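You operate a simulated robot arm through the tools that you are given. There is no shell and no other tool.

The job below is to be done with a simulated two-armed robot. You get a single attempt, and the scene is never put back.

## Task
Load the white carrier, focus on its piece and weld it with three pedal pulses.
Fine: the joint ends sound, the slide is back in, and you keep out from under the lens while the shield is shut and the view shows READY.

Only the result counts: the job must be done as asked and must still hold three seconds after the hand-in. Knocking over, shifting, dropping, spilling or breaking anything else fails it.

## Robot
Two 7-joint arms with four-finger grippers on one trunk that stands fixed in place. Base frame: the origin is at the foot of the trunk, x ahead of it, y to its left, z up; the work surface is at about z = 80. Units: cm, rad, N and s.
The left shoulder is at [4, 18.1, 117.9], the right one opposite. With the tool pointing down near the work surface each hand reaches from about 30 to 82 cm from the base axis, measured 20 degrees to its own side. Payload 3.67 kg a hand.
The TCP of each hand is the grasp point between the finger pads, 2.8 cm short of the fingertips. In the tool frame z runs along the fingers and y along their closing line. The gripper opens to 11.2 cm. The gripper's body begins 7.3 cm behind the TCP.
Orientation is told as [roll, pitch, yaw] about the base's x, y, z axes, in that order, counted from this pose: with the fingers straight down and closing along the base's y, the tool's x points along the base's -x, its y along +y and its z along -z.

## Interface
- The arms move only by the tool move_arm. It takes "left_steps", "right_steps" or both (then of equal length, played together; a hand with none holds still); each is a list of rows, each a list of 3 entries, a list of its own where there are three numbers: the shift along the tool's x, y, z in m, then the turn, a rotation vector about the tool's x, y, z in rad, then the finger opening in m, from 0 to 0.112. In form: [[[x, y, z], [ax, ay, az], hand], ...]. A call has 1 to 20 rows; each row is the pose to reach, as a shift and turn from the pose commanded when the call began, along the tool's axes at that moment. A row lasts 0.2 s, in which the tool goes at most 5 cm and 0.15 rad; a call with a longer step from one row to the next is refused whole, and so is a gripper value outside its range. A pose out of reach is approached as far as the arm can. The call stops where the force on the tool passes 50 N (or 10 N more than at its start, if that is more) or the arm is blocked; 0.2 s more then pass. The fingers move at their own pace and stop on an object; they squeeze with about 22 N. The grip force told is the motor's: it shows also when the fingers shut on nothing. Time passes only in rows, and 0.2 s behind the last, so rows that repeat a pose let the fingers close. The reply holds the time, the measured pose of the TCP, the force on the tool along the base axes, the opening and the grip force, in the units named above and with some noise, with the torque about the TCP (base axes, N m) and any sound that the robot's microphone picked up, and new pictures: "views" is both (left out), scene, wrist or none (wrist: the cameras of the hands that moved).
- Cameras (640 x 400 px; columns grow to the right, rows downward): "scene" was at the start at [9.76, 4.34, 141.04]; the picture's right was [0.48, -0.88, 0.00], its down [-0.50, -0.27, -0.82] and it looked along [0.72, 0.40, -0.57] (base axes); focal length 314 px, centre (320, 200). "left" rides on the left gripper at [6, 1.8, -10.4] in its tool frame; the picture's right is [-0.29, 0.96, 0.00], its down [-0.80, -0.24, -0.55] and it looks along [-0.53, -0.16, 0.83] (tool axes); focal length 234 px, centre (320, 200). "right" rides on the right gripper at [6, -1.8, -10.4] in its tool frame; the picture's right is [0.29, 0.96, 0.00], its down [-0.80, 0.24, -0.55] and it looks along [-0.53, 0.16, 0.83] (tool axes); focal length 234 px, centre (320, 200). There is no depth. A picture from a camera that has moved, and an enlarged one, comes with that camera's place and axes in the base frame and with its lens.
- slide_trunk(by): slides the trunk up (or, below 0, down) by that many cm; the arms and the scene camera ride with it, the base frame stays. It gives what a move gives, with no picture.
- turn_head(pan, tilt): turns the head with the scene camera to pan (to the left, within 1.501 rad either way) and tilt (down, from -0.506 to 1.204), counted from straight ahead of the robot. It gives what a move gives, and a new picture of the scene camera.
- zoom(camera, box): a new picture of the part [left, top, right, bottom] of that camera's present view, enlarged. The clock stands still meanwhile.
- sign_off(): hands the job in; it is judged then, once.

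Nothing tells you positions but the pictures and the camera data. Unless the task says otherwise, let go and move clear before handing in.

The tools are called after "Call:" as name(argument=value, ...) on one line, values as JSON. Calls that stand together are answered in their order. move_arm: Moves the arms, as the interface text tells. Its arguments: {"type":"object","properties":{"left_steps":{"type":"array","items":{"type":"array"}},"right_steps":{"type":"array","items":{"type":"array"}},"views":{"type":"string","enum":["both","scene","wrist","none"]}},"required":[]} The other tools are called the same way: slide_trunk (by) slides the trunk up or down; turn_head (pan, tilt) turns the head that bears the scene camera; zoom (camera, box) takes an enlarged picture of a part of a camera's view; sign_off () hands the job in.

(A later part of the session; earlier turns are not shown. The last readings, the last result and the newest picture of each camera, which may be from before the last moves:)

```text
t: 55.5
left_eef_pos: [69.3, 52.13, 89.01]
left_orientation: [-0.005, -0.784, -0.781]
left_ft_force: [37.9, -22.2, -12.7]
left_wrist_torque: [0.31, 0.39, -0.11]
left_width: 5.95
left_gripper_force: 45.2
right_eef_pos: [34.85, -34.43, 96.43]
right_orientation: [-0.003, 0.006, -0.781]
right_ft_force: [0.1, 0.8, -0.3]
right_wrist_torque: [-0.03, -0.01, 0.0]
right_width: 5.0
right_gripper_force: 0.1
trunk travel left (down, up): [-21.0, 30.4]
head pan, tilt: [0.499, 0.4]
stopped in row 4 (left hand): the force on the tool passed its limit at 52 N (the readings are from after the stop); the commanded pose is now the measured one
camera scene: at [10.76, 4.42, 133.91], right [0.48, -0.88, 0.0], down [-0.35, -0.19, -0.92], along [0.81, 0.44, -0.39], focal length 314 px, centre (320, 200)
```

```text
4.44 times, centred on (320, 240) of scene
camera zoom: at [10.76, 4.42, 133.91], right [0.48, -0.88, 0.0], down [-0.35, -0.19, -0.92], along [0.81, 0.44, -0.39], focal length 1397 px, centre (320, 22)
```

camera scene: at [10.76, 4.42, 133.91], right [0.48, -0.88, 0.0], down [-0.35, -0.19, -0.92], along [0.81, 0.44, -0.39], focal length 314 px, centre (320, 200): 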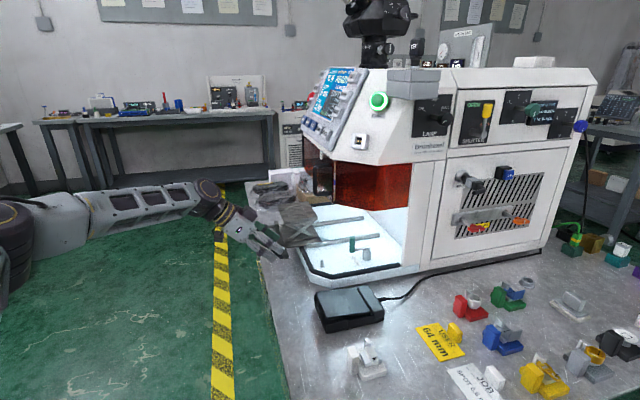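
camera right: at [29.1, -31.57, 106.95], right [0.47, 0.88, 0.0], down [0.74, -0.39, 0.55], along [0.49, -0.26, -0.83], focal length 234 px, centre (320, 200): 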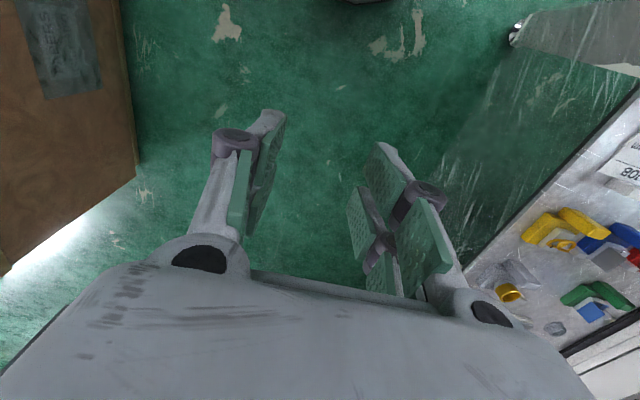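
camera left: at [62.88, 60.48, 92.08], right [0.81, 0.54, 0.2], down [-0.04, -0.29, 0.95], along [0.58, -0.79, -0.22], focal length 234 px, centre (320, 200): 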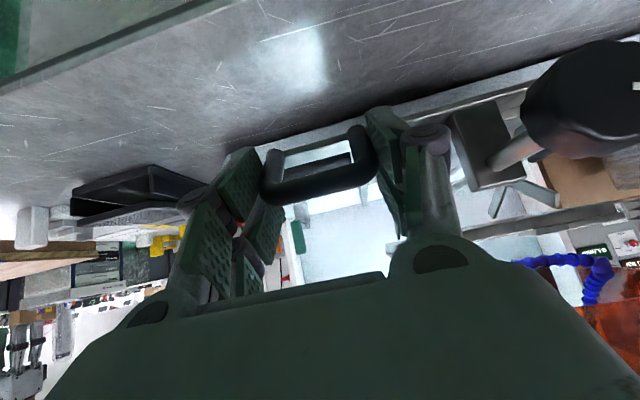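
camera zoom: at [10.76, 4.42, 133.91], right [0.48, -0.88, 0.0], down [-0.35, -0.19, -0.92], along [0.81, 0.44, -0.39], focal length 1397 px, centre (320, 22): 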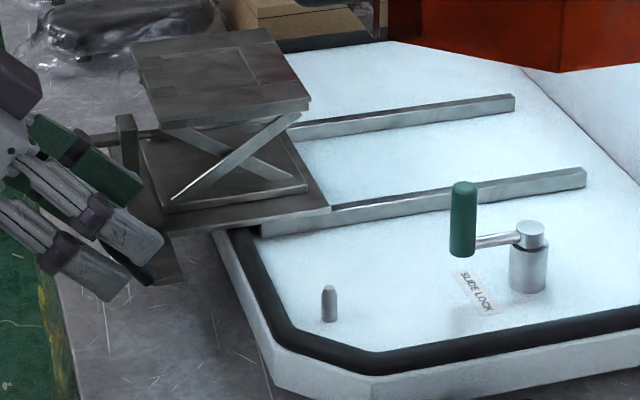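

The slide is now at its end stop (~16.5 cm out). I'll ease off, open, and back the hand away upward.

Call:
move_arm(left_steps=[[[-0.002, 0, 0.002], [0, 0, 0], 0.06], [[-0.002, 0, 0.002], [0, 0, 0], 0.085], [[-0.002, 0, 0.002], [0, 0, 0], 0.085], [[-0.002, 0, -0.02], [0, 0, 0], 0.085], [[-0.002, 0, -0.06], [0, 0, 0], 0.085], [[-0.01, 0, -0.1], [0, 0, 0], 0.085], [[-0.03, 0, -0.13], [0, 0, 0], 0.085], [[-0.06, 0, -0.16], [0, 0, 0], 0.085], [[-0.09, 0, -0.18], [0, 0, 0], 0.085]])

Call:
zoom(camera="left", box=[250, 30, 450, 180])

Call:
zoom(camera="scene", box=[265, 195, 345, 255])

```text
t: 57.5
left_eef_pos: [64.28, 56.92, 108.37]
left_orientation: [-0.005, -0.782, -0.779]
left_ft_force: [-0.3, -0.2, 0.3]
left_wrist_torque: [0.02, 0.02, 0.04]
left_width: 8.54
left_gripper_force: 0.1
right_eef_pos: [34.54, -34.46, 96.5]
right_orientation: [0.0, 0.001, -0.782]
right_ft_force: [0.2, 0.2, -0.5]
right_wrist_torque: [0.02, 0.02, -0.05]
right_width: 4.99
right_gripper_force: 0.0
trunk travel left (down, up): [-21.0, 30.4]
head pan, tilt: [0.499, 0.4]
camera scene: at [10.13, 4.44, 133.97], right [0.48, -0.88, 0.0], down [-0.34, -0.19, -0.92], along [0.81, 0.44, -0.39], focal length 314 px, centre (320, 200)
camera left: at [57.14, 66.13, 111.46], right [0.82, 0.54, 0.2], down [-0.04, -0.29, 0.96], along [0.57, -0.79, -0.22], focal length 234 px, centre (320, 200)
```

scene: 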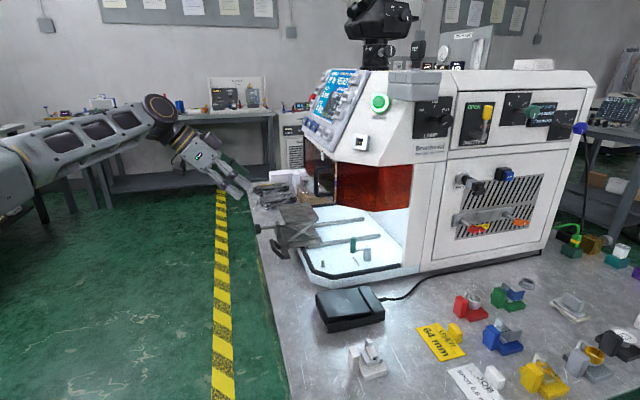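
left: 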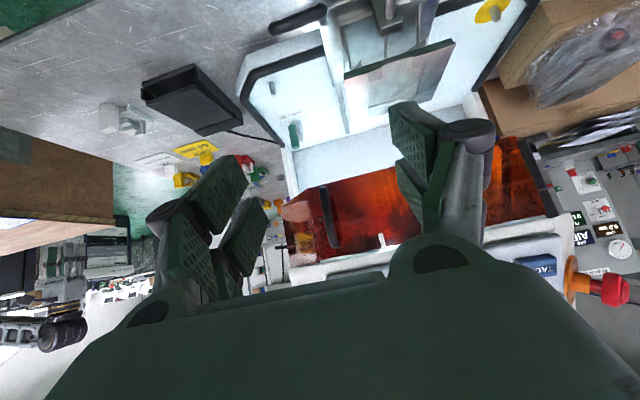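

```text
2.67 times, centred on (350, 105) of left
camera zoom: at [57.14, 66.13, 111.46], right [0.82, 0.54, 0.2], down [-0.04, -0.29, 0.96], along [0.57, -0.79, -0.22], focal length 624 px, centre (240, 453)
```

zoom: 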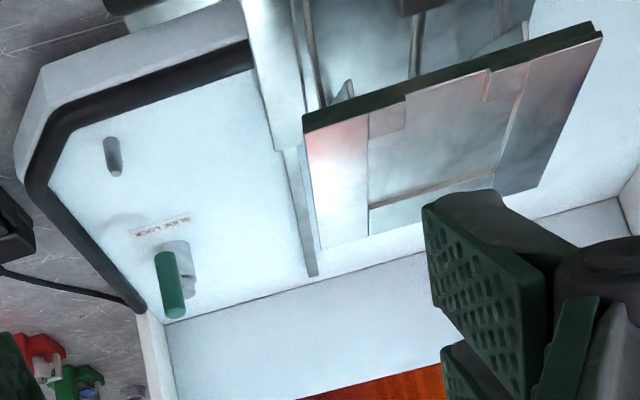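

```text
6.67 times, centred on (305, 225) of scene
camera zoom: at [10.13, 4.44, 133.97], right [0.48, -0.88, 0.0], down [-0.34, -0.19, -0.92], along [0.81, 0.44, -0.39], focal length 2095 px, centre (420, 33)
```

zoom: 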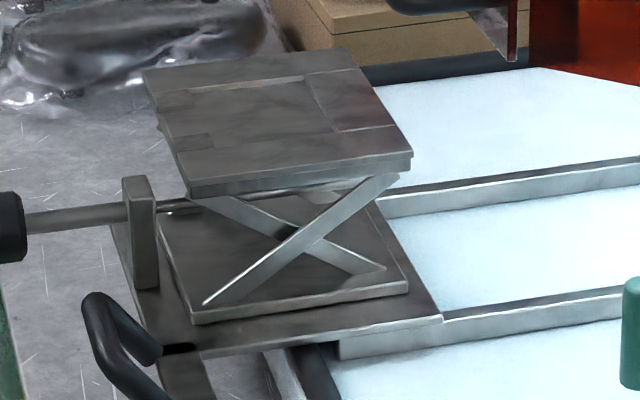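

Now I know the seat: centre s-axis at the throat, pocket between (81.9, 52.4)… and its front throat faces me. Since the arm can set the carrier down only ~5 cm short on the near rim, I'll place it there from the front and then push it sideways into the pocket. First, the left hand picks the carrier from its front side.

Call:
move_arm(left_steps=[[[-0.0005, -0.04, 0.0136], [0, -0.066, 0], 0.07], [[-0.001, -0.079, 0.0273], [0, -0.132, 0], 0.06], [[-0.0015, -0.119, 0.041], [0, -0.199, 0], 0.05], [[-0.002, -0.159, 0.0545], [0, -0.265, 0], 0.05], [[-0.0025, -0.198, 0.068], [0, -0.265, 0], 0.05], [[-0.003, -0.238, 0.082], [0, -0.265, 0], 0.05], [[-0.0035, -0.278, 0.0954], [0, -0.265, 0], 0.05], [[-0.004, -0.317, 0.109], [0, -0.265, 0], 0.05], [[-0.0044, -0.357, 0.1227], [0, -0.265, 0], 0.05], [[0.024, -0.357, 0.151], [0, -0.265, 0], 0.05], [[0.052, -0.357, 0.18], [0, -0.265, 0], 0.05], [[0.08, -0.357, 0.208], [0, -0.265, 0], 0.05], [[0.08, -0.357, 0.208], [0, -0.265, 0], 0.05]])

Call:
zoom(camera="left", box=[200, 40, 440, 200])

Call:
zoom(camera="scene", box=[280, 300, 440, 400])

```text
t: 60.3
left_eef_pos: [45.59, 25.29, 87.86]
left_orientation: [-0.005, -1.05, -0.778]
left_ft_force: [-0.6, -0.3, -1.2]
left_wrist_torque: [0.0, -0.01, 0.01]
left_width: 4.95
left_gripper_force: 0.0
right_eef_pos: [34.53, -34.55, 96.55]
right_orientation: [-0.004, 0.0, -0.783]
right_ft_force: [-0.6, -0.6, -0.2]
right_wrist_torque: [0.0, 0.0, -0.03]
right_width: 5.0
right_gripper_force: 0.0
trunk travel left (down, up): [-21.0, 30.4]
head pan, tilt: [0.499, 0.4]
camera scene: at [10.14, 4.49, 133.97], right [0.48, -0.88, 0.0], down [-0.34, -0.19, -0.92], along [0.81, 0.44, -0.39], focal length 314 px, centre (320, 200)
camera left: at [38.17, 34.77, 87.88], right [0.78, 0.58, 0.25], down [-0.23, -0.11, 0.97], along [0.59, -0.81, 0.04], focal length 234 px, centre (320, 200)
```

scene: 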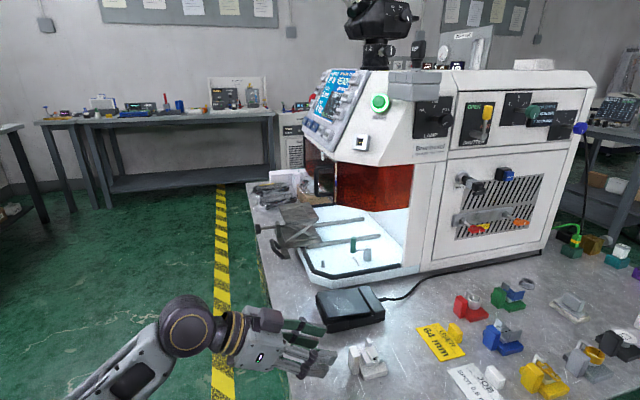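
left: 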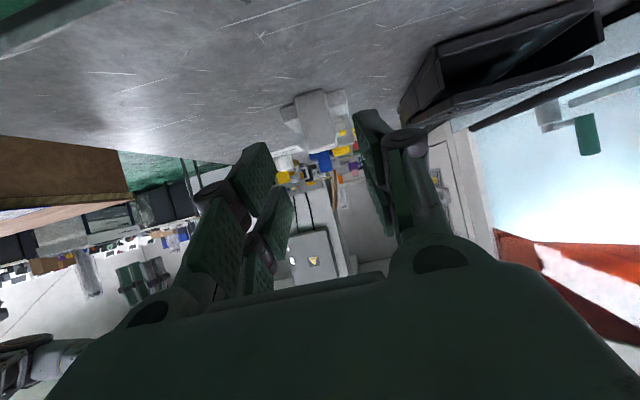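

```text
2.50 times, centred on (320, 120) of left
camera zoom: at [38.17, 34.77, 87.88], right [0.78, 0.58, 0.25], down [-0.23, -0.11, 0.97], along [0.59, -0.81, 0.04], focal length 585 px, centre (320, 400)
```

zoom: 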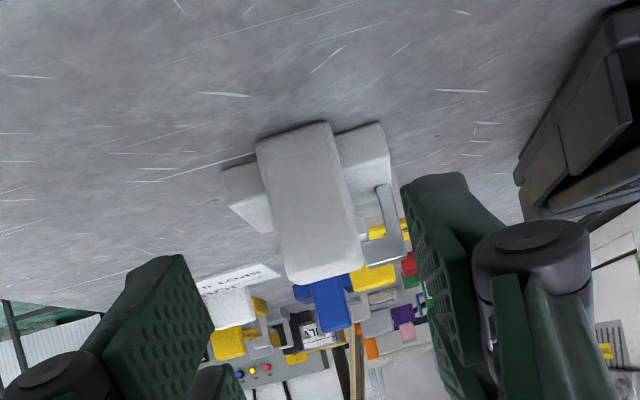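

```text
4.00 times, centred on (360, 350) of scene
camera zoom: at [10.14, 4.49, 133.97], right [0.48, -0.88, 0.0], down [-0.34, -0.19, -0.92], along [0.81, 0.44, -0.39], focal length 1257 px, centre (160, -400)
```

zoom: 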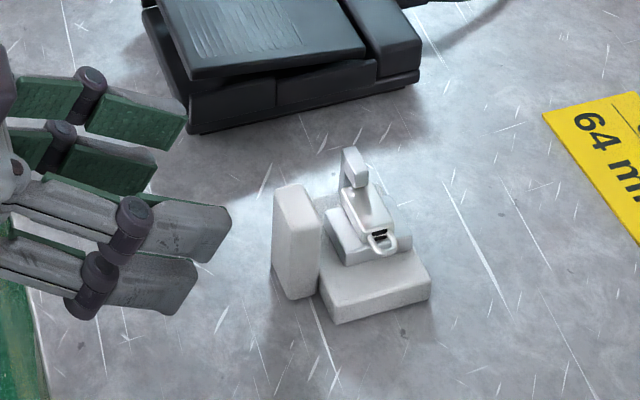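

The handle is centred between the fingers. Advancing 8 cm along the tool axis to straddle it.

Call:
move_arm(left_steps=[[[-0.0006, -0.0005, 0.025], [0, 0, 0], 0.05], [[-0.0012, -0.001, 0.05], [0, 0, 0], 0.05], [[-0.0018, -0.0015, 0.068], [0, 0, 0], 0.05], [[-0.0023, -0.002, 0.0817], [0, 0, 0], 0.05], [[-0.0023, -0.002, 0.0817], [0, 0, 0], 0.05]], views="wrist")

Call:
zoom(camera="scene", box=[280, 300, 440, 400])

Call:
zoom(camera="left", box=[200, 40, 440, 200])

```text
t: 61.5
left_eef_pos: [50.62, 20.02, 84.05]
left_orientation: [-0.007, -1.049, -0.775]
left_ft_force: [-0.4, -0.4, 0.4]
left_wrist_torque: [0.01, -0.03, 0.0]
left_width: 4.98
left_gripper_force: 0.0
right_eef_pos: [34.4, -34.36, 96.51]
right_orientation: [-0.002, 0.0, -0.782]
right_ft_force: [-0.1, 0.0, 0.1]
right_wrist_torque: [-0.03, 0.04, 0.02]
right_width: 5.0
right_gripper_force: 0.0
trunk travel left (down, up): [-21.0, 30.4]
head pan, tilt: [0.499, 0.4]
camera left: at [43.13, 29.57, 83.94], right [0.78, 0.58, 0.25], down [-0.23, -0.11, 0.97], along [0.59, -0.81, 0.04], focal length 234 px, centre (320, 200)
```

left: 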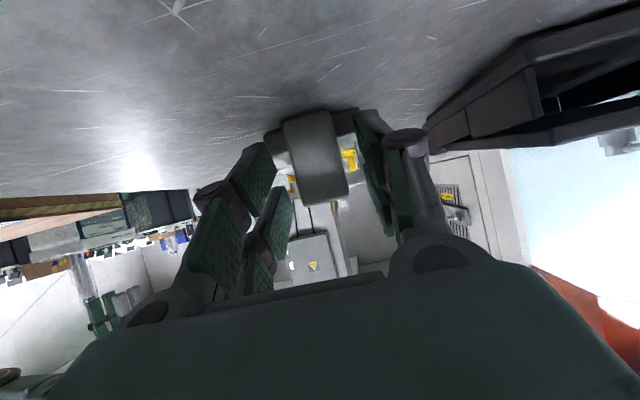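

```text
4.00 times, centred on (360, 350) of scene
camera zoom: at [10.11, 4.52, 133.97], right [0.48, -0.88, 0.0], down [-0.34, -0.19, -0.92], along [0.81, 0.44, -0.39], focal length 1257 px, centre (160, -400)
```

zoom: 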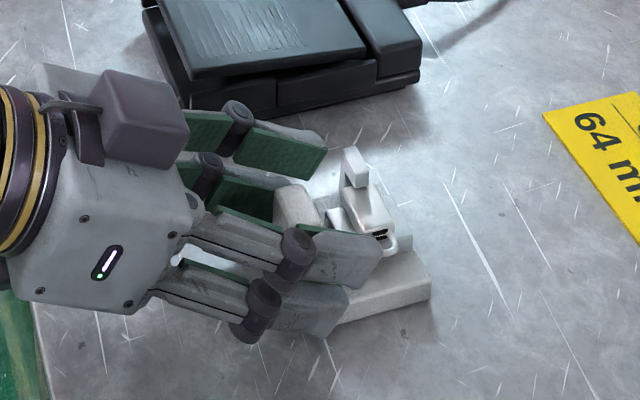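

```text
2.50 times, centred on (320, 120) of left
camera zoom: at [43.13, 29.57, 83.94], right [0.78, 0.58, 0.25], down [-0.23, -0.11, 0.97], along [0.59, -0.81, 0.04], focal length 585 px, centre (320, 400)
```

zoom: 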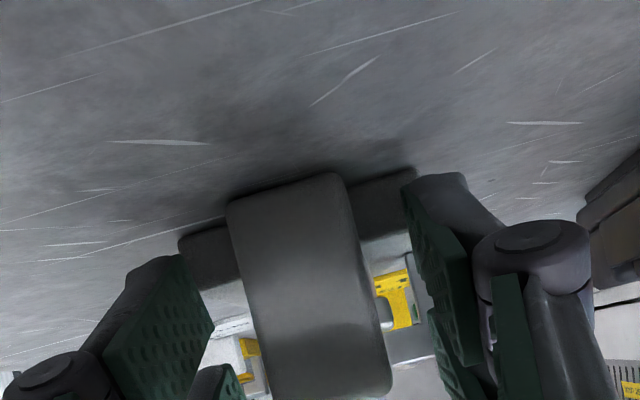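

Each finger turns out to be a pair of prongs, so I'll back off 4 mm to keep clear of the clip, then close on the handle.

Call:
move_arm(left_steps=[[[0, 0, -0.004], [0, 0, 0], 0.05], [[0, 0, -0.004], [0, 0, 0], 0.035], [[0, 0, -0.004], [0, 0, 0], 0.02], [[0, 0, -0.004], [0, 0, 0], 0.015], [[0, 0, -0.004], [0, 0, 0], 0.015]], views="wrist")

Call:
zoom(camera="scene", box=[310, 320, 410, 390])

Call:
zoom(camera="left", box=[200, 40, 440, 200])

```text
t: 62.7
left_eef_pos: [50.28, 20.32, 84.26]
left_orientation: [-0.004, -1.049, -0.778]
left_ft_force: [0.8, 0.5, 2.5]
left_wrist_torque: [-0.17, -0.07, 0.06]
left_width: 2.58
left_gripper_force: 22.0
right_eef_pos: [34.57, -34.36, 96.56]
right_orientation: [-0.001, 0.0, -0.781]
right_ft_force: [-0.3, -0.2, -0.8]
right_wrist_torque: [0.02, 0.01, 0.02]
right_width: 4.99
right_gripper_force: 0.3
trunk travel left (down, up): [-21.0, 30.4]
head pan, tilt: [0.499, 0.4]
camera left: at [42.86, 29.8, 84.22], right [0.78, 0.58, 0.25], down [-0.23, -0.11, 0.97], along [0.59, -0.81, 0.05], focal length 234 px, centre (320, 200)
```

left: 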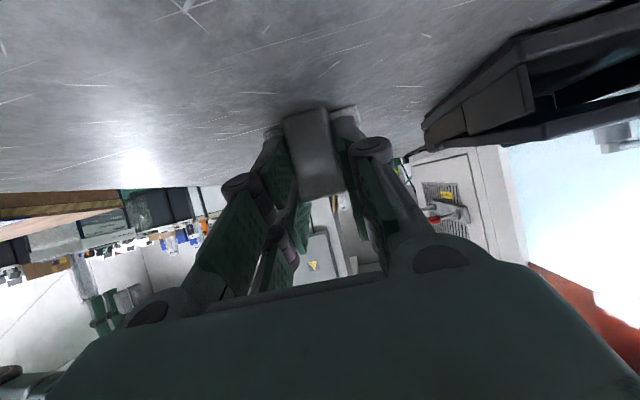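

```text
5.71 times, centred on (360, 355) of scene
camera zoom: at [10.13, 4.51, 133.97], right [0.48, -0.88, 0.0], down [-0.34, -0.19, -0.92], along [0.81, 0.44, -0.39], focal length 1796 px, centre (91, -686)
```

zoom: 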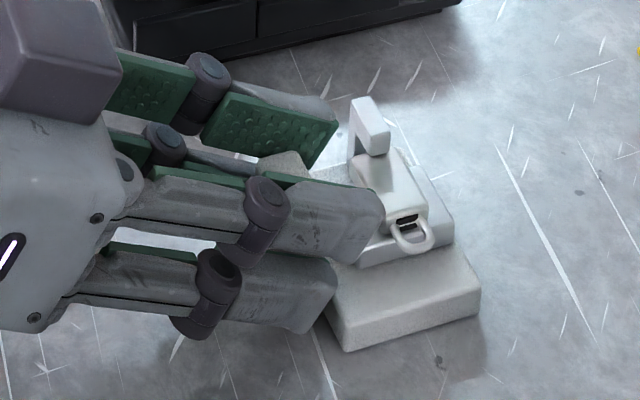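

```text
2.50 times, centred on (320, 120) of left
camera zoom: at [42.86, 29.8, 84.22], right [0.78, 0.58, 0.25], down [-0.23, -0.11, 0.97], along [0.59, -0.81, 0.05], focal length 585 px, centre (320, 400)
```

zoom: 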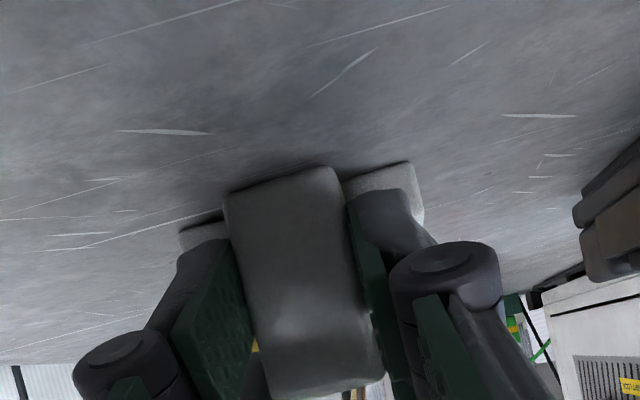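

The carrier is gripped (2.6 cm, 22 N). I'll lift it 18 cm and carry it in a free arc to a point in front of the jack.

Call:
move_arm(left_steps=[[[-0.02, 0, -0.0115], [0, 0, 0], 0.015], [[-0.06, 0, -0.0345], [0, 0, 0], 0.015], [[-0.1, 0, -0.0574], [0, 0, 0], 0.015], [[-0.14, 0, -0.0804], [0, 0, 0], 0.015], [[-0.156, 0, -0.0896], [0, 0, 0], 0.015], [[-0.147, 0.04, -0.105], [0, 0, 0], 0.015], [[-0.138, 0.08, -0.12], [0, 0, 0], 0.015], [[-0.13, 0.12, -0.135], [0, 0, 0], 0.015], [[-0.121, 0.16, -0.151], [0, 0, 0], 0.015], [[-0.112, 0.2, -0.166], [0, 0, 0], 0.015], [[-0.1035, 0.24, -0.181], [0, 0, 0], 0.015], [[-0.095, 0.28, -0.196], [0, 0, 0], 0.015], [[-0.086, 0.32, -0.212], [0, 0, 0], 0.015], [[-0.0769, 0.362, -0.2276], [0, 0, 0], 0.015], [[-0.0769, 0.362, -0.2276], [0, 0, 0], 0.015]])

Call:
zoom(camera="scene", box=[200, 130, 360, 270])

```text
t: 65.9
left_eef_pos: [64.89, 57.22, 102.18]
left_orientation: [-0.006, -1.049, -0.777]
left_ft_force: [0.1, -0.3, -1.1]
left_wrist_torque: [0.07, 0.04, 0.05]
left_width: 2.59
left_gripper_force: 21.7
right_eef_pos: [34.47, -34.42, 96.62]
right_orientation: [0.001, -0.001, -0.782]
right_ft_force: [0.2, -0.8, 0.0]
right_wrist_torque: [-0.01, 0.0, 0.01]
right_width: 5.01
right_gripper_force: 0.1
trunk travel left (down, up): [-21.0, 30.4]
head pan, tilt: [0.499, 0.4]
camera scene: at [10.1, 4.49, 133.97], right [0.48, -0.88, 0.0], down [-0.34, -0.19, -0.92], along [0.81, 0.44, -0.39], focal length 314 px, centre (320, 200)
camera left: at [57.33, 66.79, 102.06], right [0.78, 0.58, 0.25], down [-0.23, -0.11, 0.97], along [0.59, -0.81, 0.04], focal length 234 px, centre (320, 200)
```

scene: 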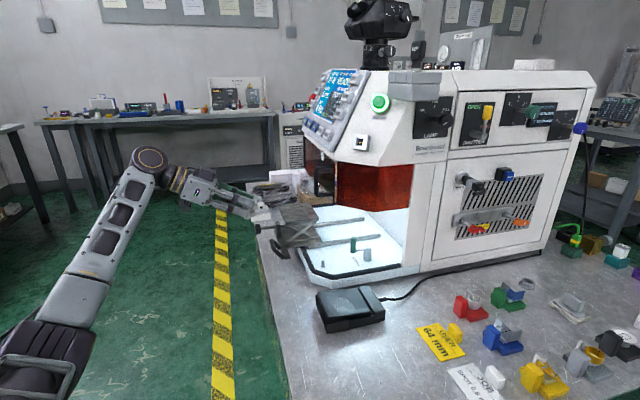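
left: 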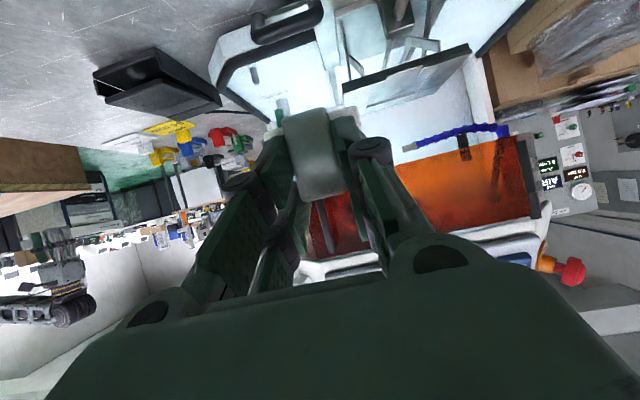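

```text
2.86 times, centred on (280, 200) of scene
camera zoom: at [10.1, 4.49, 133.97], right [0.48, -0.88, 0.0], down [-0.34, -0.19, -0.92], along [0.81, 0.44, -0.39], focal length 898 px, centre (434, 200)
```

zoom: 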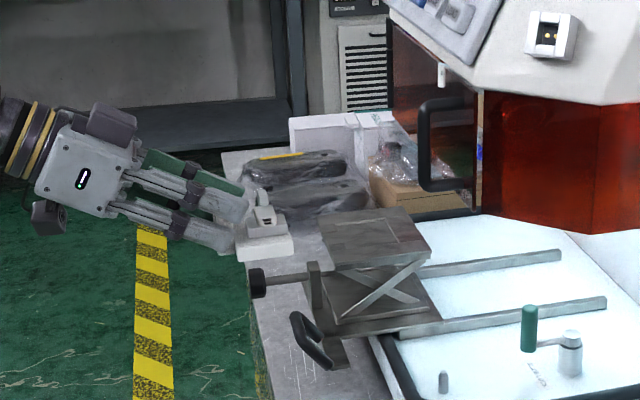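

Carrier is intact in the hand, in front of the jack. Now I'll find the farthest sideways reach at this height (asking for 8 cm more along the machine's width).

Call:
move_arm(left_steps=[[[0, 0.02, 0], [0, 0, 0], 0.015], [[0, 0.04, 0], [0, 0, 0], 0.015], [[0, 0.06, 0], [0, 0, 0], 0.015], [[0, 0.08, 0], [0, 0, 0], 0.015], [[0, 0.08, 0], [0, 0, 0], 0.015]], views="wrist")

```text
t: 67.1
left_eef_pos: [70.36, 62.84, 102.11]
left_orientation: [-0.006, -1.05, -0.778]
left_ft_force: [0.3, -0.5, -2.1]
left_wrist_torque: [0.05, 0.05, -0.01]
left_width: 2.55
left_gripper_force: 22.0
right_eef_pos: [34.44, -34.31, 96.49]
right_orientation: [-0.003, 0.001, -0.782]
right_ft_force: [-0.6, 0.8, -0.7]
right_wrist_torque: [-0.02, 0.01, 0.02]
right_width: 5.01
right_gripper_force: 0.0
trunk travel left (down, up): [-21.0, 30.4]
head pan, tilt: [0.499, 0.4]
camera left: at [62.82, 72.49, 102.17], right [0.78, 0.58, 0.25], down [-0.23, -0.11, 0.97], along [0.59, -0.81, 0.04], focal length 234 px, centre (320, 200)
```

left: 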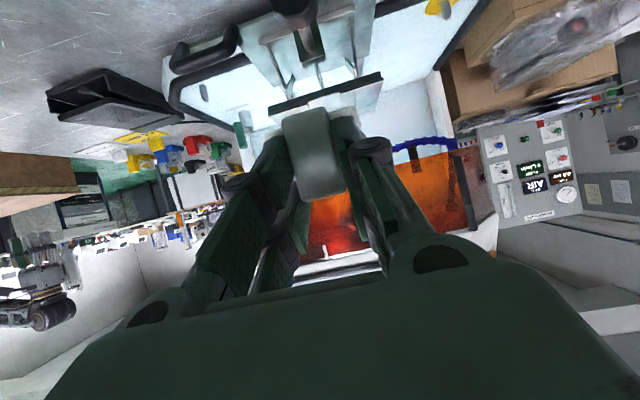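

It reached there without complaint, so direct placement looks possible after all. I'll move the carrier in over the pocket, 2–3 cm above it.

Call:
move_arm(left_steps=[[[-0.01, 0.002, 0.028], [0, 0, 0], 0.015], [[-0.02, 0.004, 0.056], [0, 0, 0], 0.015], [[-0.03, 0.006, 0.085], [0, 0, 0], 0.015], [[-0.0405, 0.0081, 0.113], [0, 0, 0], 0.015], [[-0.0405, 0.0081, 0.113], [0, 0, 0], 0.015]])

Call:
zoom(camera="scene", box=[240, 160, 360, 250])

Call:
zoom(camera="left", box=[200, 40, 440, 200])

```text
t: 68.3
left_eef_pos: [78.97, 55.2, 100.14]
left_orientation: [-0.007, -1.049, -0.776]
left_ft_force: [0.1, 0.0, -1.6]
left_wrist_torque: [0.05, 0.05, -0.01]
left_width: 2.58
left_gripper_force: 21.9
right_eef_pos: [34.38, -34.3, 96.64]
right_orientation: [-0.001, -0.001, -0.782]
right_ft_force: [-0.7, 0.2, 0.3]
right_wrist_torque: [-0.03, -0.03, 0.02]
right_width: 5.0
right_gripper_force: 0.1
trunk travel left (down, up): [-21.0, 30.4]
head pan, tilt: [0.499, 0.4]
camera scene: at [10.12, 4.59, 133.97], right [0.48, -0.88, 0.0], down [-0.34, -0.19, -0.92], along [0.81, 0.44, -0.39], focal length 314 px, centre (320, 200)
camera left: at [71.63, 64.69, 100.12], right [0.78, 0.58, 0.25], down [-0.23, -0.11, 0.97], along [0.59, -0.81, 0.05], focal length 234 px, centre (320, 200)
```

scene: 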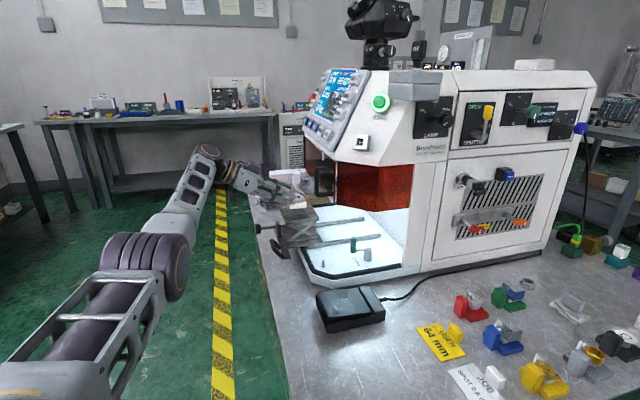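
left: 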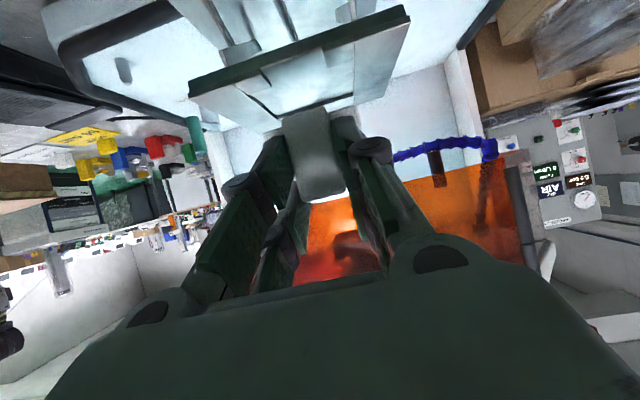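

```text
4.44 times, centred on (300, 205) of scene
camera zoom: at [10.12, 4.59, 133.97], right [0.48, -0.88, 0.0], down [-0.34, -0.19, -0.92], along [0.81, 0.44, -0.39], focal length 1397 px, centre (409, 178)
```

zoom: 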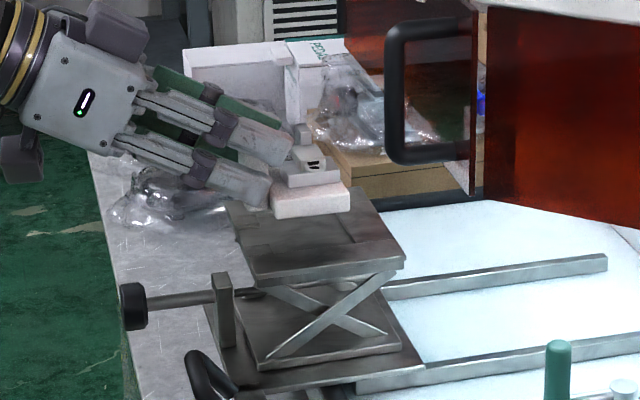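

```text
2.50 times, centred on (320, 120) of left
camera zoom: at [71.63, 64.69, 100.12], right [0.78, 0.58, 0.25], down [-0.23, -0.11, 0.97], along [0.59, -0.81, 0.05], focal length 585 px, centre (320, 400)
```

zoom: 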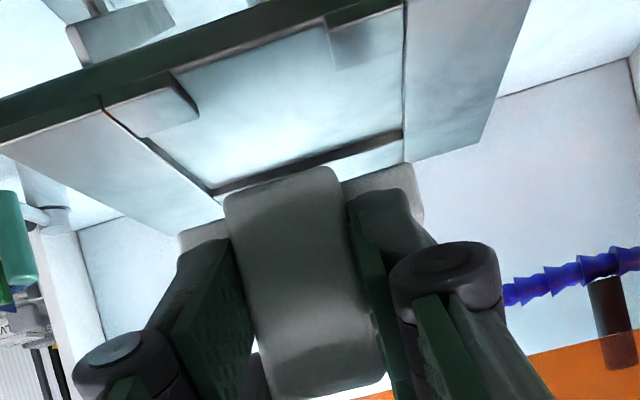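

The carrier hangs centred over the pocket to within ~3 mm. I'll make that small correction and lower it 2.6 cm gently.

Call:
move_arm(left_steps=[[[-0.0015, 0.001, 0.0026], [0, 0, 0], 0.015], [[0.0041, 0.001, 0.0058], [0, 0, 0], 0.015], [[0.0098, 0.001, 0.0091], [0, 0, 0], 0.015], [[0.0154, 0.001, 0.0123], [0, 0, 0], 0.015], [[0.021, 0.001, 0.0156], [0, 0, 0], 0.015]])

Call:
zoom(camera="scene", box=[260, 170, 340, 230])

Call:
zoom(camera="left", box=[200, 40, 440, 200])

```text
t: 69.5
left_eef_pos: [79.28, 55.09, 97.78]
left_orientation: [0.002, -1.054, -0.781]
left_ft_force: [2.1, 3.0, 8.8]
left_wrist_torque: [-0.56, -0.38, 0.23]
left_width: 2.59
left_gripper_force: 21.9
right_eef_pos: [34.4, -34.32, 96.52]
right_orientation: [0.0, 0.001, -0.782]
right_ft_force: [0.1, -0.7, 0.3]
right_wrist_torque: [-0.01, -0.01, -0.01]
right_width: 5.0
right_gripper_force: 0.0
trunk travel left (down, up): [-21.0, 30.4]
head pan, tilt: [0.499, 0.4]
camera scene: at [10.03, 4.46, 134.0], right [0.48, -0.88, 0.0], down [-0.34, -0.19, -0.92], along [0.81, 0.44, -0.39], focal length 314 px, centre (320, 200)
camera left: at [71.86, 64.57, 97.74], right [0.77, 0.58, 0.25], down [-0.23, -0.11, 0.97], along [0.59, -0.81, 0.05], focal length 234 px, centre (320, 200)
```

scene: 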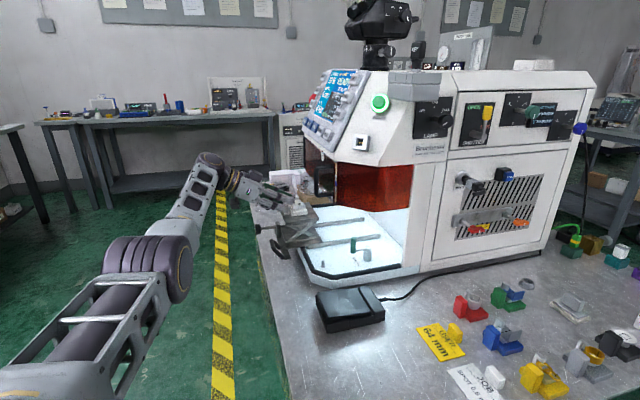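
left: 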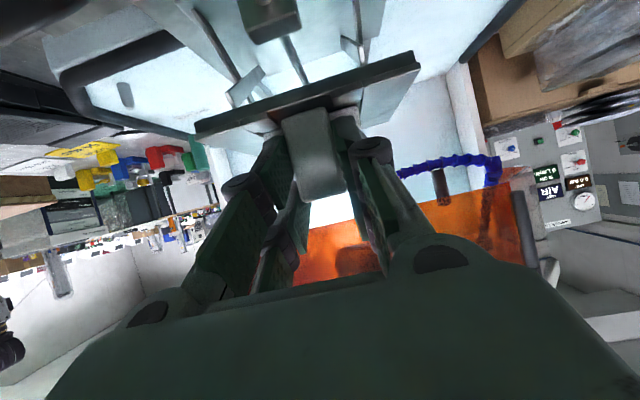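

```text
6.67 times, centred on (300, 200) of scene
camera zoom: at [10.03, 4.46, 134.0], right [0.48, -0.88, 0.0], down [-0.34, -0.19, -0.92], along [0.81, 0.44, -0.39], focal length 2095 px, centre (453, 200)
```

zoom: 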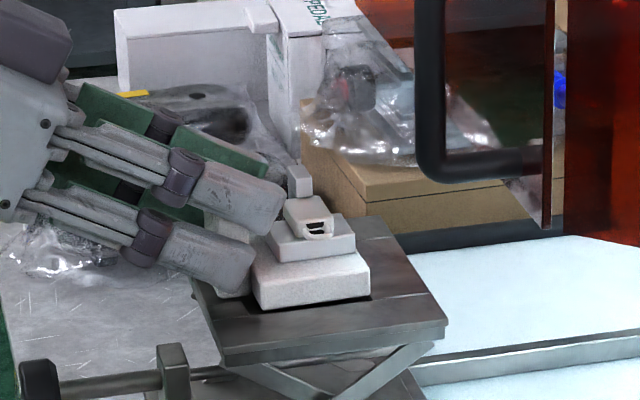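

```text
2.50 times, centred on (320, 120) of left
camera zoom: at [71.86, 64.57, 97.74], right [0.77, 0.58, 0.25], down [-0.23, -0.11, 0.97], along [0.59, -0.81, 0.05], focal length 585 px, centre (320, 400)
```

zoom: 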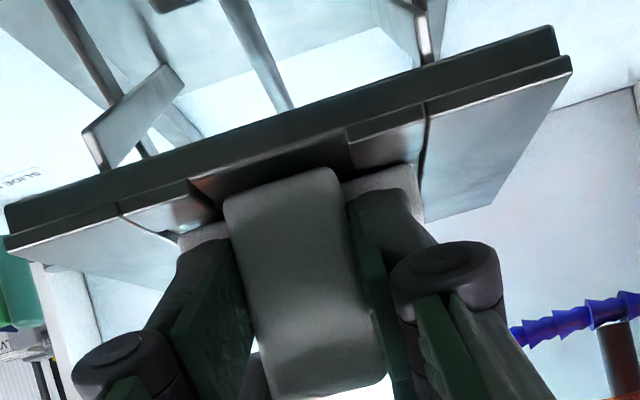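

I feel contact (9 N) at the base's rear corner, so it sits on the rear rim by a few millimetres. I'll lift slightly, shift 4 mm toward the front and lower again.

Call:
move_arm(left_steps=[[[-0.0043, 0, -0.0025], [0, 0, 0], 0.015], [[-0.0023, 0.0015, -0.006], [0, 0, 0], 0.015], [[0.002, 0.0015, -0.0035], [0, 0, 0], 0.015], [[0.0046, 0.0015, -0.002], [0, 0, 0], 0.015], [[0.0046, 0.0015, -0.002], [0, 0, 0], 0.015]], views="wrist")

Call:
zoom(camera="scene", box=[260, 170, 340, 230])

Call:
zoom(camera="left", box=[200, 40, 440, 200])

```text
t: 70.7
left_eef_pos: [79.15, 55.34, 97.26]
left_orientation: [0.0, -1.051, -0.778]
left_ft_force: [4.1, 2.4, 12.0]
left_wrist_torque: [0.05, -0.11, 0.0]
left_width: 2.57
left_gripper_force: 22.2
right_eef_pos: [34.42, -34.32, 96.55]
right_orientation: [0.001, 0.0, -0.784]
right_ft_force: [-0.6, -0.4, -0.4]
right_wrist_torque: [0.02, -0.01, 0.01]
right_width: 4.98
right_gripper_force: 0.0
trunk travel left (down, up): [-21.0, 30.4]
head pan, tilt: [0.499, 0.4]
camera left: at [71.65, 64.91, 97.24], right [0.78, 0.58, 0.25], down [-0.23, -0.11, 0.97], along [0.59, -0.81, 0.05], focal length 234 px, centre (320, 200)
```

left: 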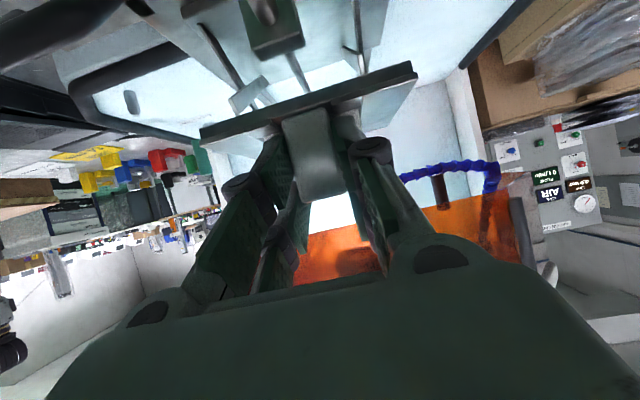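

```text
6.67 times, centred on (300, 200) of scene
camera zoom: at [10.06, 4.46, 133.98], right [0.48, -0.88, 0.0], down [-0.34, -0.19, -0.92], along [0.81, 0.44, -0.39], focal length 2095 px, centre (453, 200)
```

zoom: 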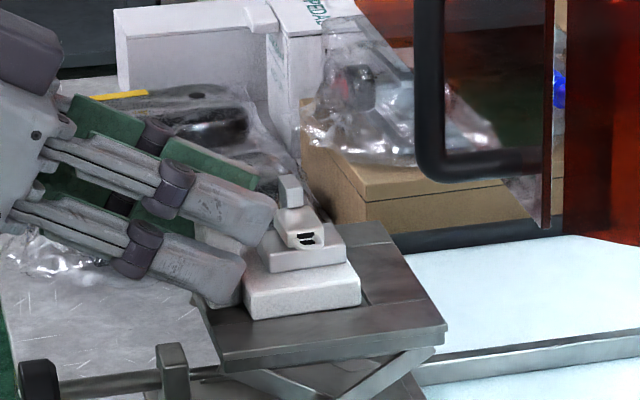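

```text
2.50 times, centred on (320, 120) of left
camera zoom: at [71.65, 64.91, 97.24], right [0.78, 0.58, 0.25], down [-0.23, -0.11, 0.97], along [0.59, -0.81, 0.05], focal length 585 px, centre (320, 400)
```

zoom: 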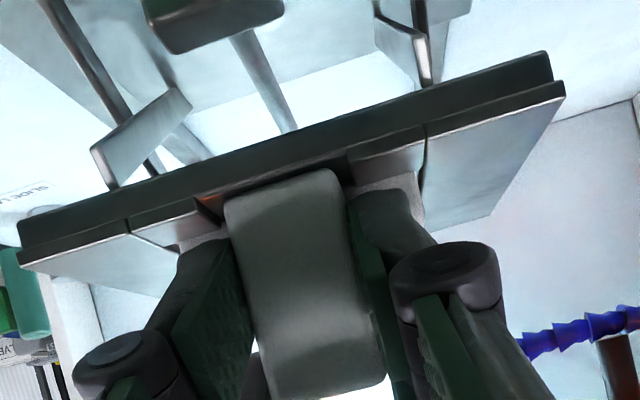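

The base has now dropped into the pocket (contact is under the finger tips only). I'll relieve 1.5 mm, open, and retreat back along the tool axis.

Call:
move_arm(left_steps=[[[-0.0013, 0, -0.0007], [0, 0, 0], 0.015], [[-0.0013, 0, -0.0007], [0, 0, 0], 0.035], [[-0.0013, 0, -0.0007], [0, 0, 0], 0.05], [[-0.0013, 0, -0.0007], [0, 0, 0], 0.05], [[-0.0013, 0, -0.02], [0, 0, 0], 0.05], [[-0.0013, 0, -0.05], [0, 0, 0], 0.05], [[-0.0013, 0, -0.09], [0, 0, 0], 0.05], [[-0.0013, 0, -0.12], [0, 0, 0], 0.05]])

Call:
zoom(camera="scene", box=[260, 170, 340, 230])

Call:
zoom(camera="left", box=[200, 40, 440, 200])

Call:
zoom(camera="scene", box=[300, 60, 380, 140])

```text
t: 72.5
left_eef_pos: [72.08, 62.63, 103.2]
left_orientation: [-0.005, -1.051, -0.775]
left_ft_force: [0.3, -0.5, 0.7]
left_wrist_torque: [0.0, 0.02, -0.04]
left_width: 5.0
left_gripper_force: 0.1
right_eef_pos: [34.45, -34.42, 96.63]
right_orientation: [-0.003, 0.001, -0.782]
right_ft_force: [0.3, 0.3, -0.4]
right_wrist_torque: [0.04, 0.02, 0.02]
right_width: 4.99
right_gripper_force: 0.1
trunk travel left (down, up): [-21.0, 30.4]
head pan, tilt: [0.499, 0.4]
camera scene: at [10.09, 4.54, 133.98], right [0.48, -0.88, 0.0], down [-0.34, -0.19, -0.92], along [0.81, 0.44, -0.39], focal length 314 px, centre (320, 200)
camera left: at [64.56, 72.33, 103.12], right [0.78, 0.58, 0.25], down [-0.23, -0.11, 0.97], along [0.59, -0.81, 0.05], focal length 234 px, centre (320, 200)
```

scene: 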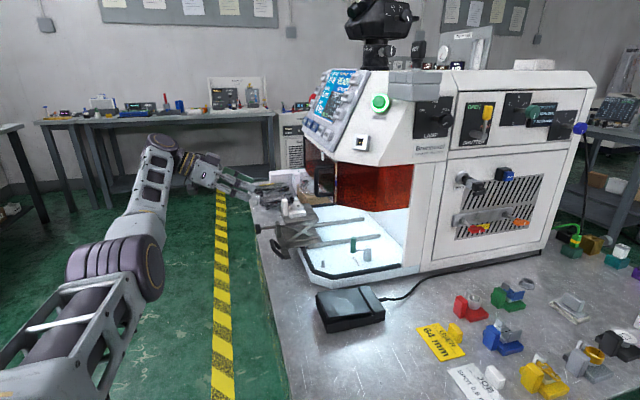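
left: 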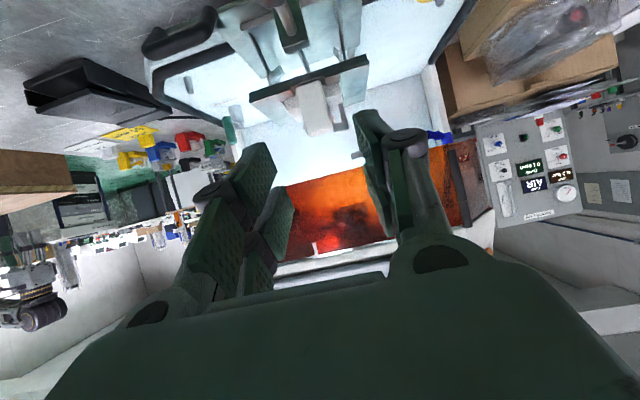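

```text
6.67 times, centred on (300, 200) of scene
camera zoom: at [10.09, 4.54, 133.98], right [0.48, -0.88, 0.0], down [-0.34, -0.19, -0.92], along [0.81, 0.44, -0.39], focal length 2095 px, centre (453, 200)
```

zoom: 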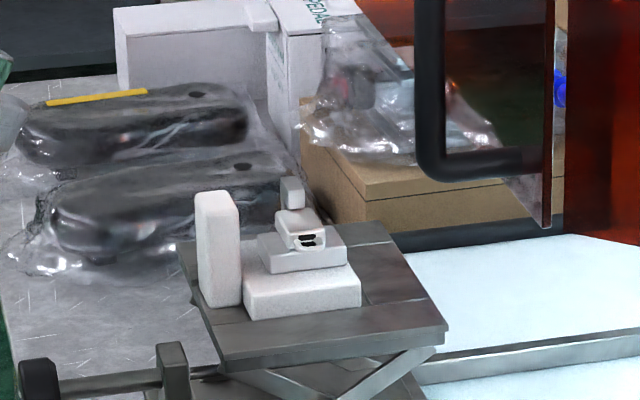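

```text
2.50 times, centred on (320, 120) of left
camera zoom: at [64.56, 72.33, 103.12], right [0.78, 0.58, 0.25], down [-0.23, -0.11, 0.97], along [0.59, -0.81, 0.05], focal length 585 px, centre (320, 400)
```

zoom: 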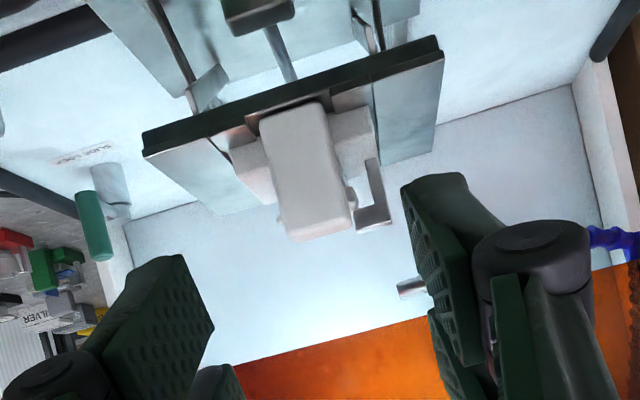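

```text
5.00 times, centred on (340, 100) of scene
camera zoom: at [10.09, 4.54, 133.98], right [0.48, -0.88, 0.0], down [-0.34, -0.19, -0.92], along [0.81, 0.44, -0.39], focal length 1571 px, centre (220, 700)
```

zoom: 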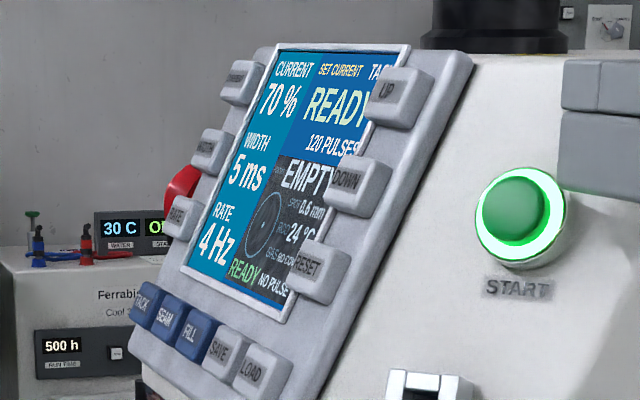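

The white carrier is seated in the jack's pocket. Next: back to the pull handle to push the slide in; moving to the pre-grasp first.

Call:
move_arm(left_steps=[[[-0.001, -0.032, 0.0015], [0, 0.09, 0], 0.07], [[-0.002, -0.065, 0.003], [0, 0.18, 0], 0.085], [[-0.0027, -0.097, 0.0046], [0, 0.265, 0], 0.085], [[0.022, -0.097, 0.0185], [0, 0.265, 0], 0.085], [[0.046, -0.097, 0.0325], [0, 0.265, 0], 0.085], [[0.0702, -0.097, 0.0463], [0, 0.265, 0], 0.085], [[0.0702, -0.097, 0.0463], [0, 0.265, 0], 0.085]], views="wrist")

Call:
zoom(camera="left", box=[180, 30, 460, 205])

```text
t: 74.1
left_eef_pos: [65.18, 55.27, 95.02]
left_orientation: [-0.003, -0.783, -0.78]
left_ft_force: [0.2, 0.6, -0.2]
left_wrist_torque: [0.02, 0.0, -0.02]
left_width: 8.52
left_gripper_force: 0.0
right_eef_pos: [34.48, -34.35, 96.49]
right_orientation: [0.0, 0.0, -0.781]
right_ft_force: [-0.8, -0.1, 0.1]
right_wrist_torque: [0.04, -0.04, 0.0]
right_width: 5.01
right_gripper_force: 0.0
trunk travel left (down, up): [-21.0, 30.4]
head pan, tilt: [0.499, 0.4]
camera left: at [58.12, 64.57, 98.13], right [0.82, 0.54, 0.2], down [-0.04, -0.29, 0.96], along [0.57, -0.79, -0.21], focal length 234 px, centre (320, 200)
```

left: 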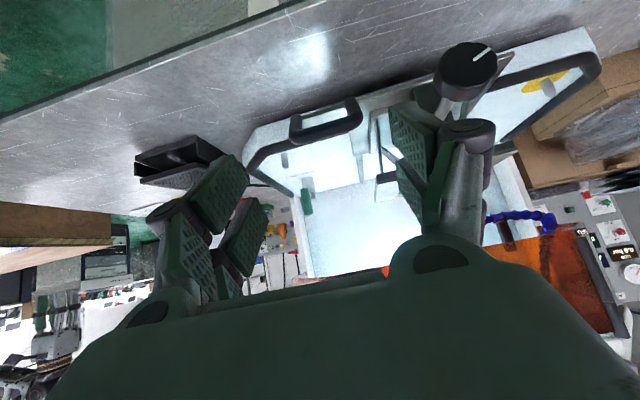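

```text
2.29 times, centred on (320, 118) of left
camera zoom: at [58.12, 64.57, 98.13], right [0.82, 0.54, 0.2], down [-0.04, -0.29, 0.96], along [0.57, -0.79, -0.21], focal length 535 px, centre (320, 389)
```

zoom: 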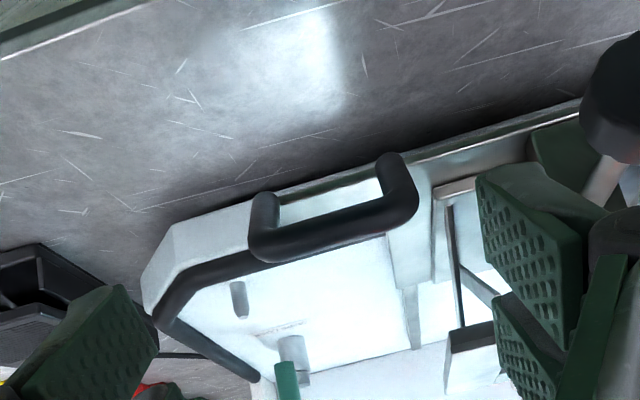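

Handle is ~4 mm to the side; I'll correct, advance, and grip it.

Call:
move_arm(left_steps=[[[0, 0.004, 0.03], [0, 0, 0], 0.085], [[0, 0.004, 0.055], [0, 0, 0], 0.085], [[0, 0.004, 0.07], [0, 0, 0], 0.085], [[0, 0.004, 0.082], [0, 0, 0], 0.085], [[0, 0.004, 0.082], [0, 0, 0], 0.07], [[0, 0.004, 0.082], [0, 0, 0], 0.05], [[0, 0.004, 0.082], [0, 0, 0], 0.05], [[0, 0.004, 0.082], [0, 0, 0], 0.05]], views="wrist")

```text
t: 75.9
left_eef_pos: [69.66, 51.71, 89.08]
left_orientation: [-0.006, -0.784, -0.778]
left_ft_force: [-2.4, -2.3, -1.9]
left_wrist_torque: [-0.48, -0.28, -0.17]
left_width: 6.34
left_gripper_force: 45.1
right_eef_pos: [34.32, -34.37, 96.53]
right_orientation: [-0.002, 0.001, -0.781]
right_ft_force: [-0.1, -0.7, 0.7]
right_wrist_torque: [0.04, -0.04, 0.03]
right_width: 4.99
right_gripper_force: 0.1
trunk travel left (down, up): [-21.0, 30.4]
head pan, tilt: [0.499, 0.4]
camera left: at [62.55, 60.96, 92.23], right [0.82, 0.54, 0.2], down [-0.04, -0.29, 0.96], along [0.57, -0.79, -0.21], focal length 234 px, centre (320, 200)
```

left: 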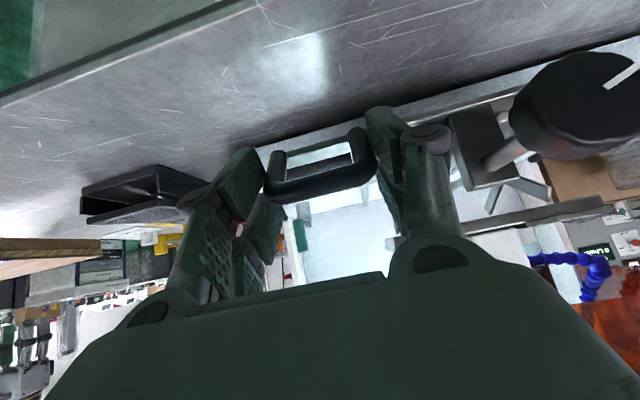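

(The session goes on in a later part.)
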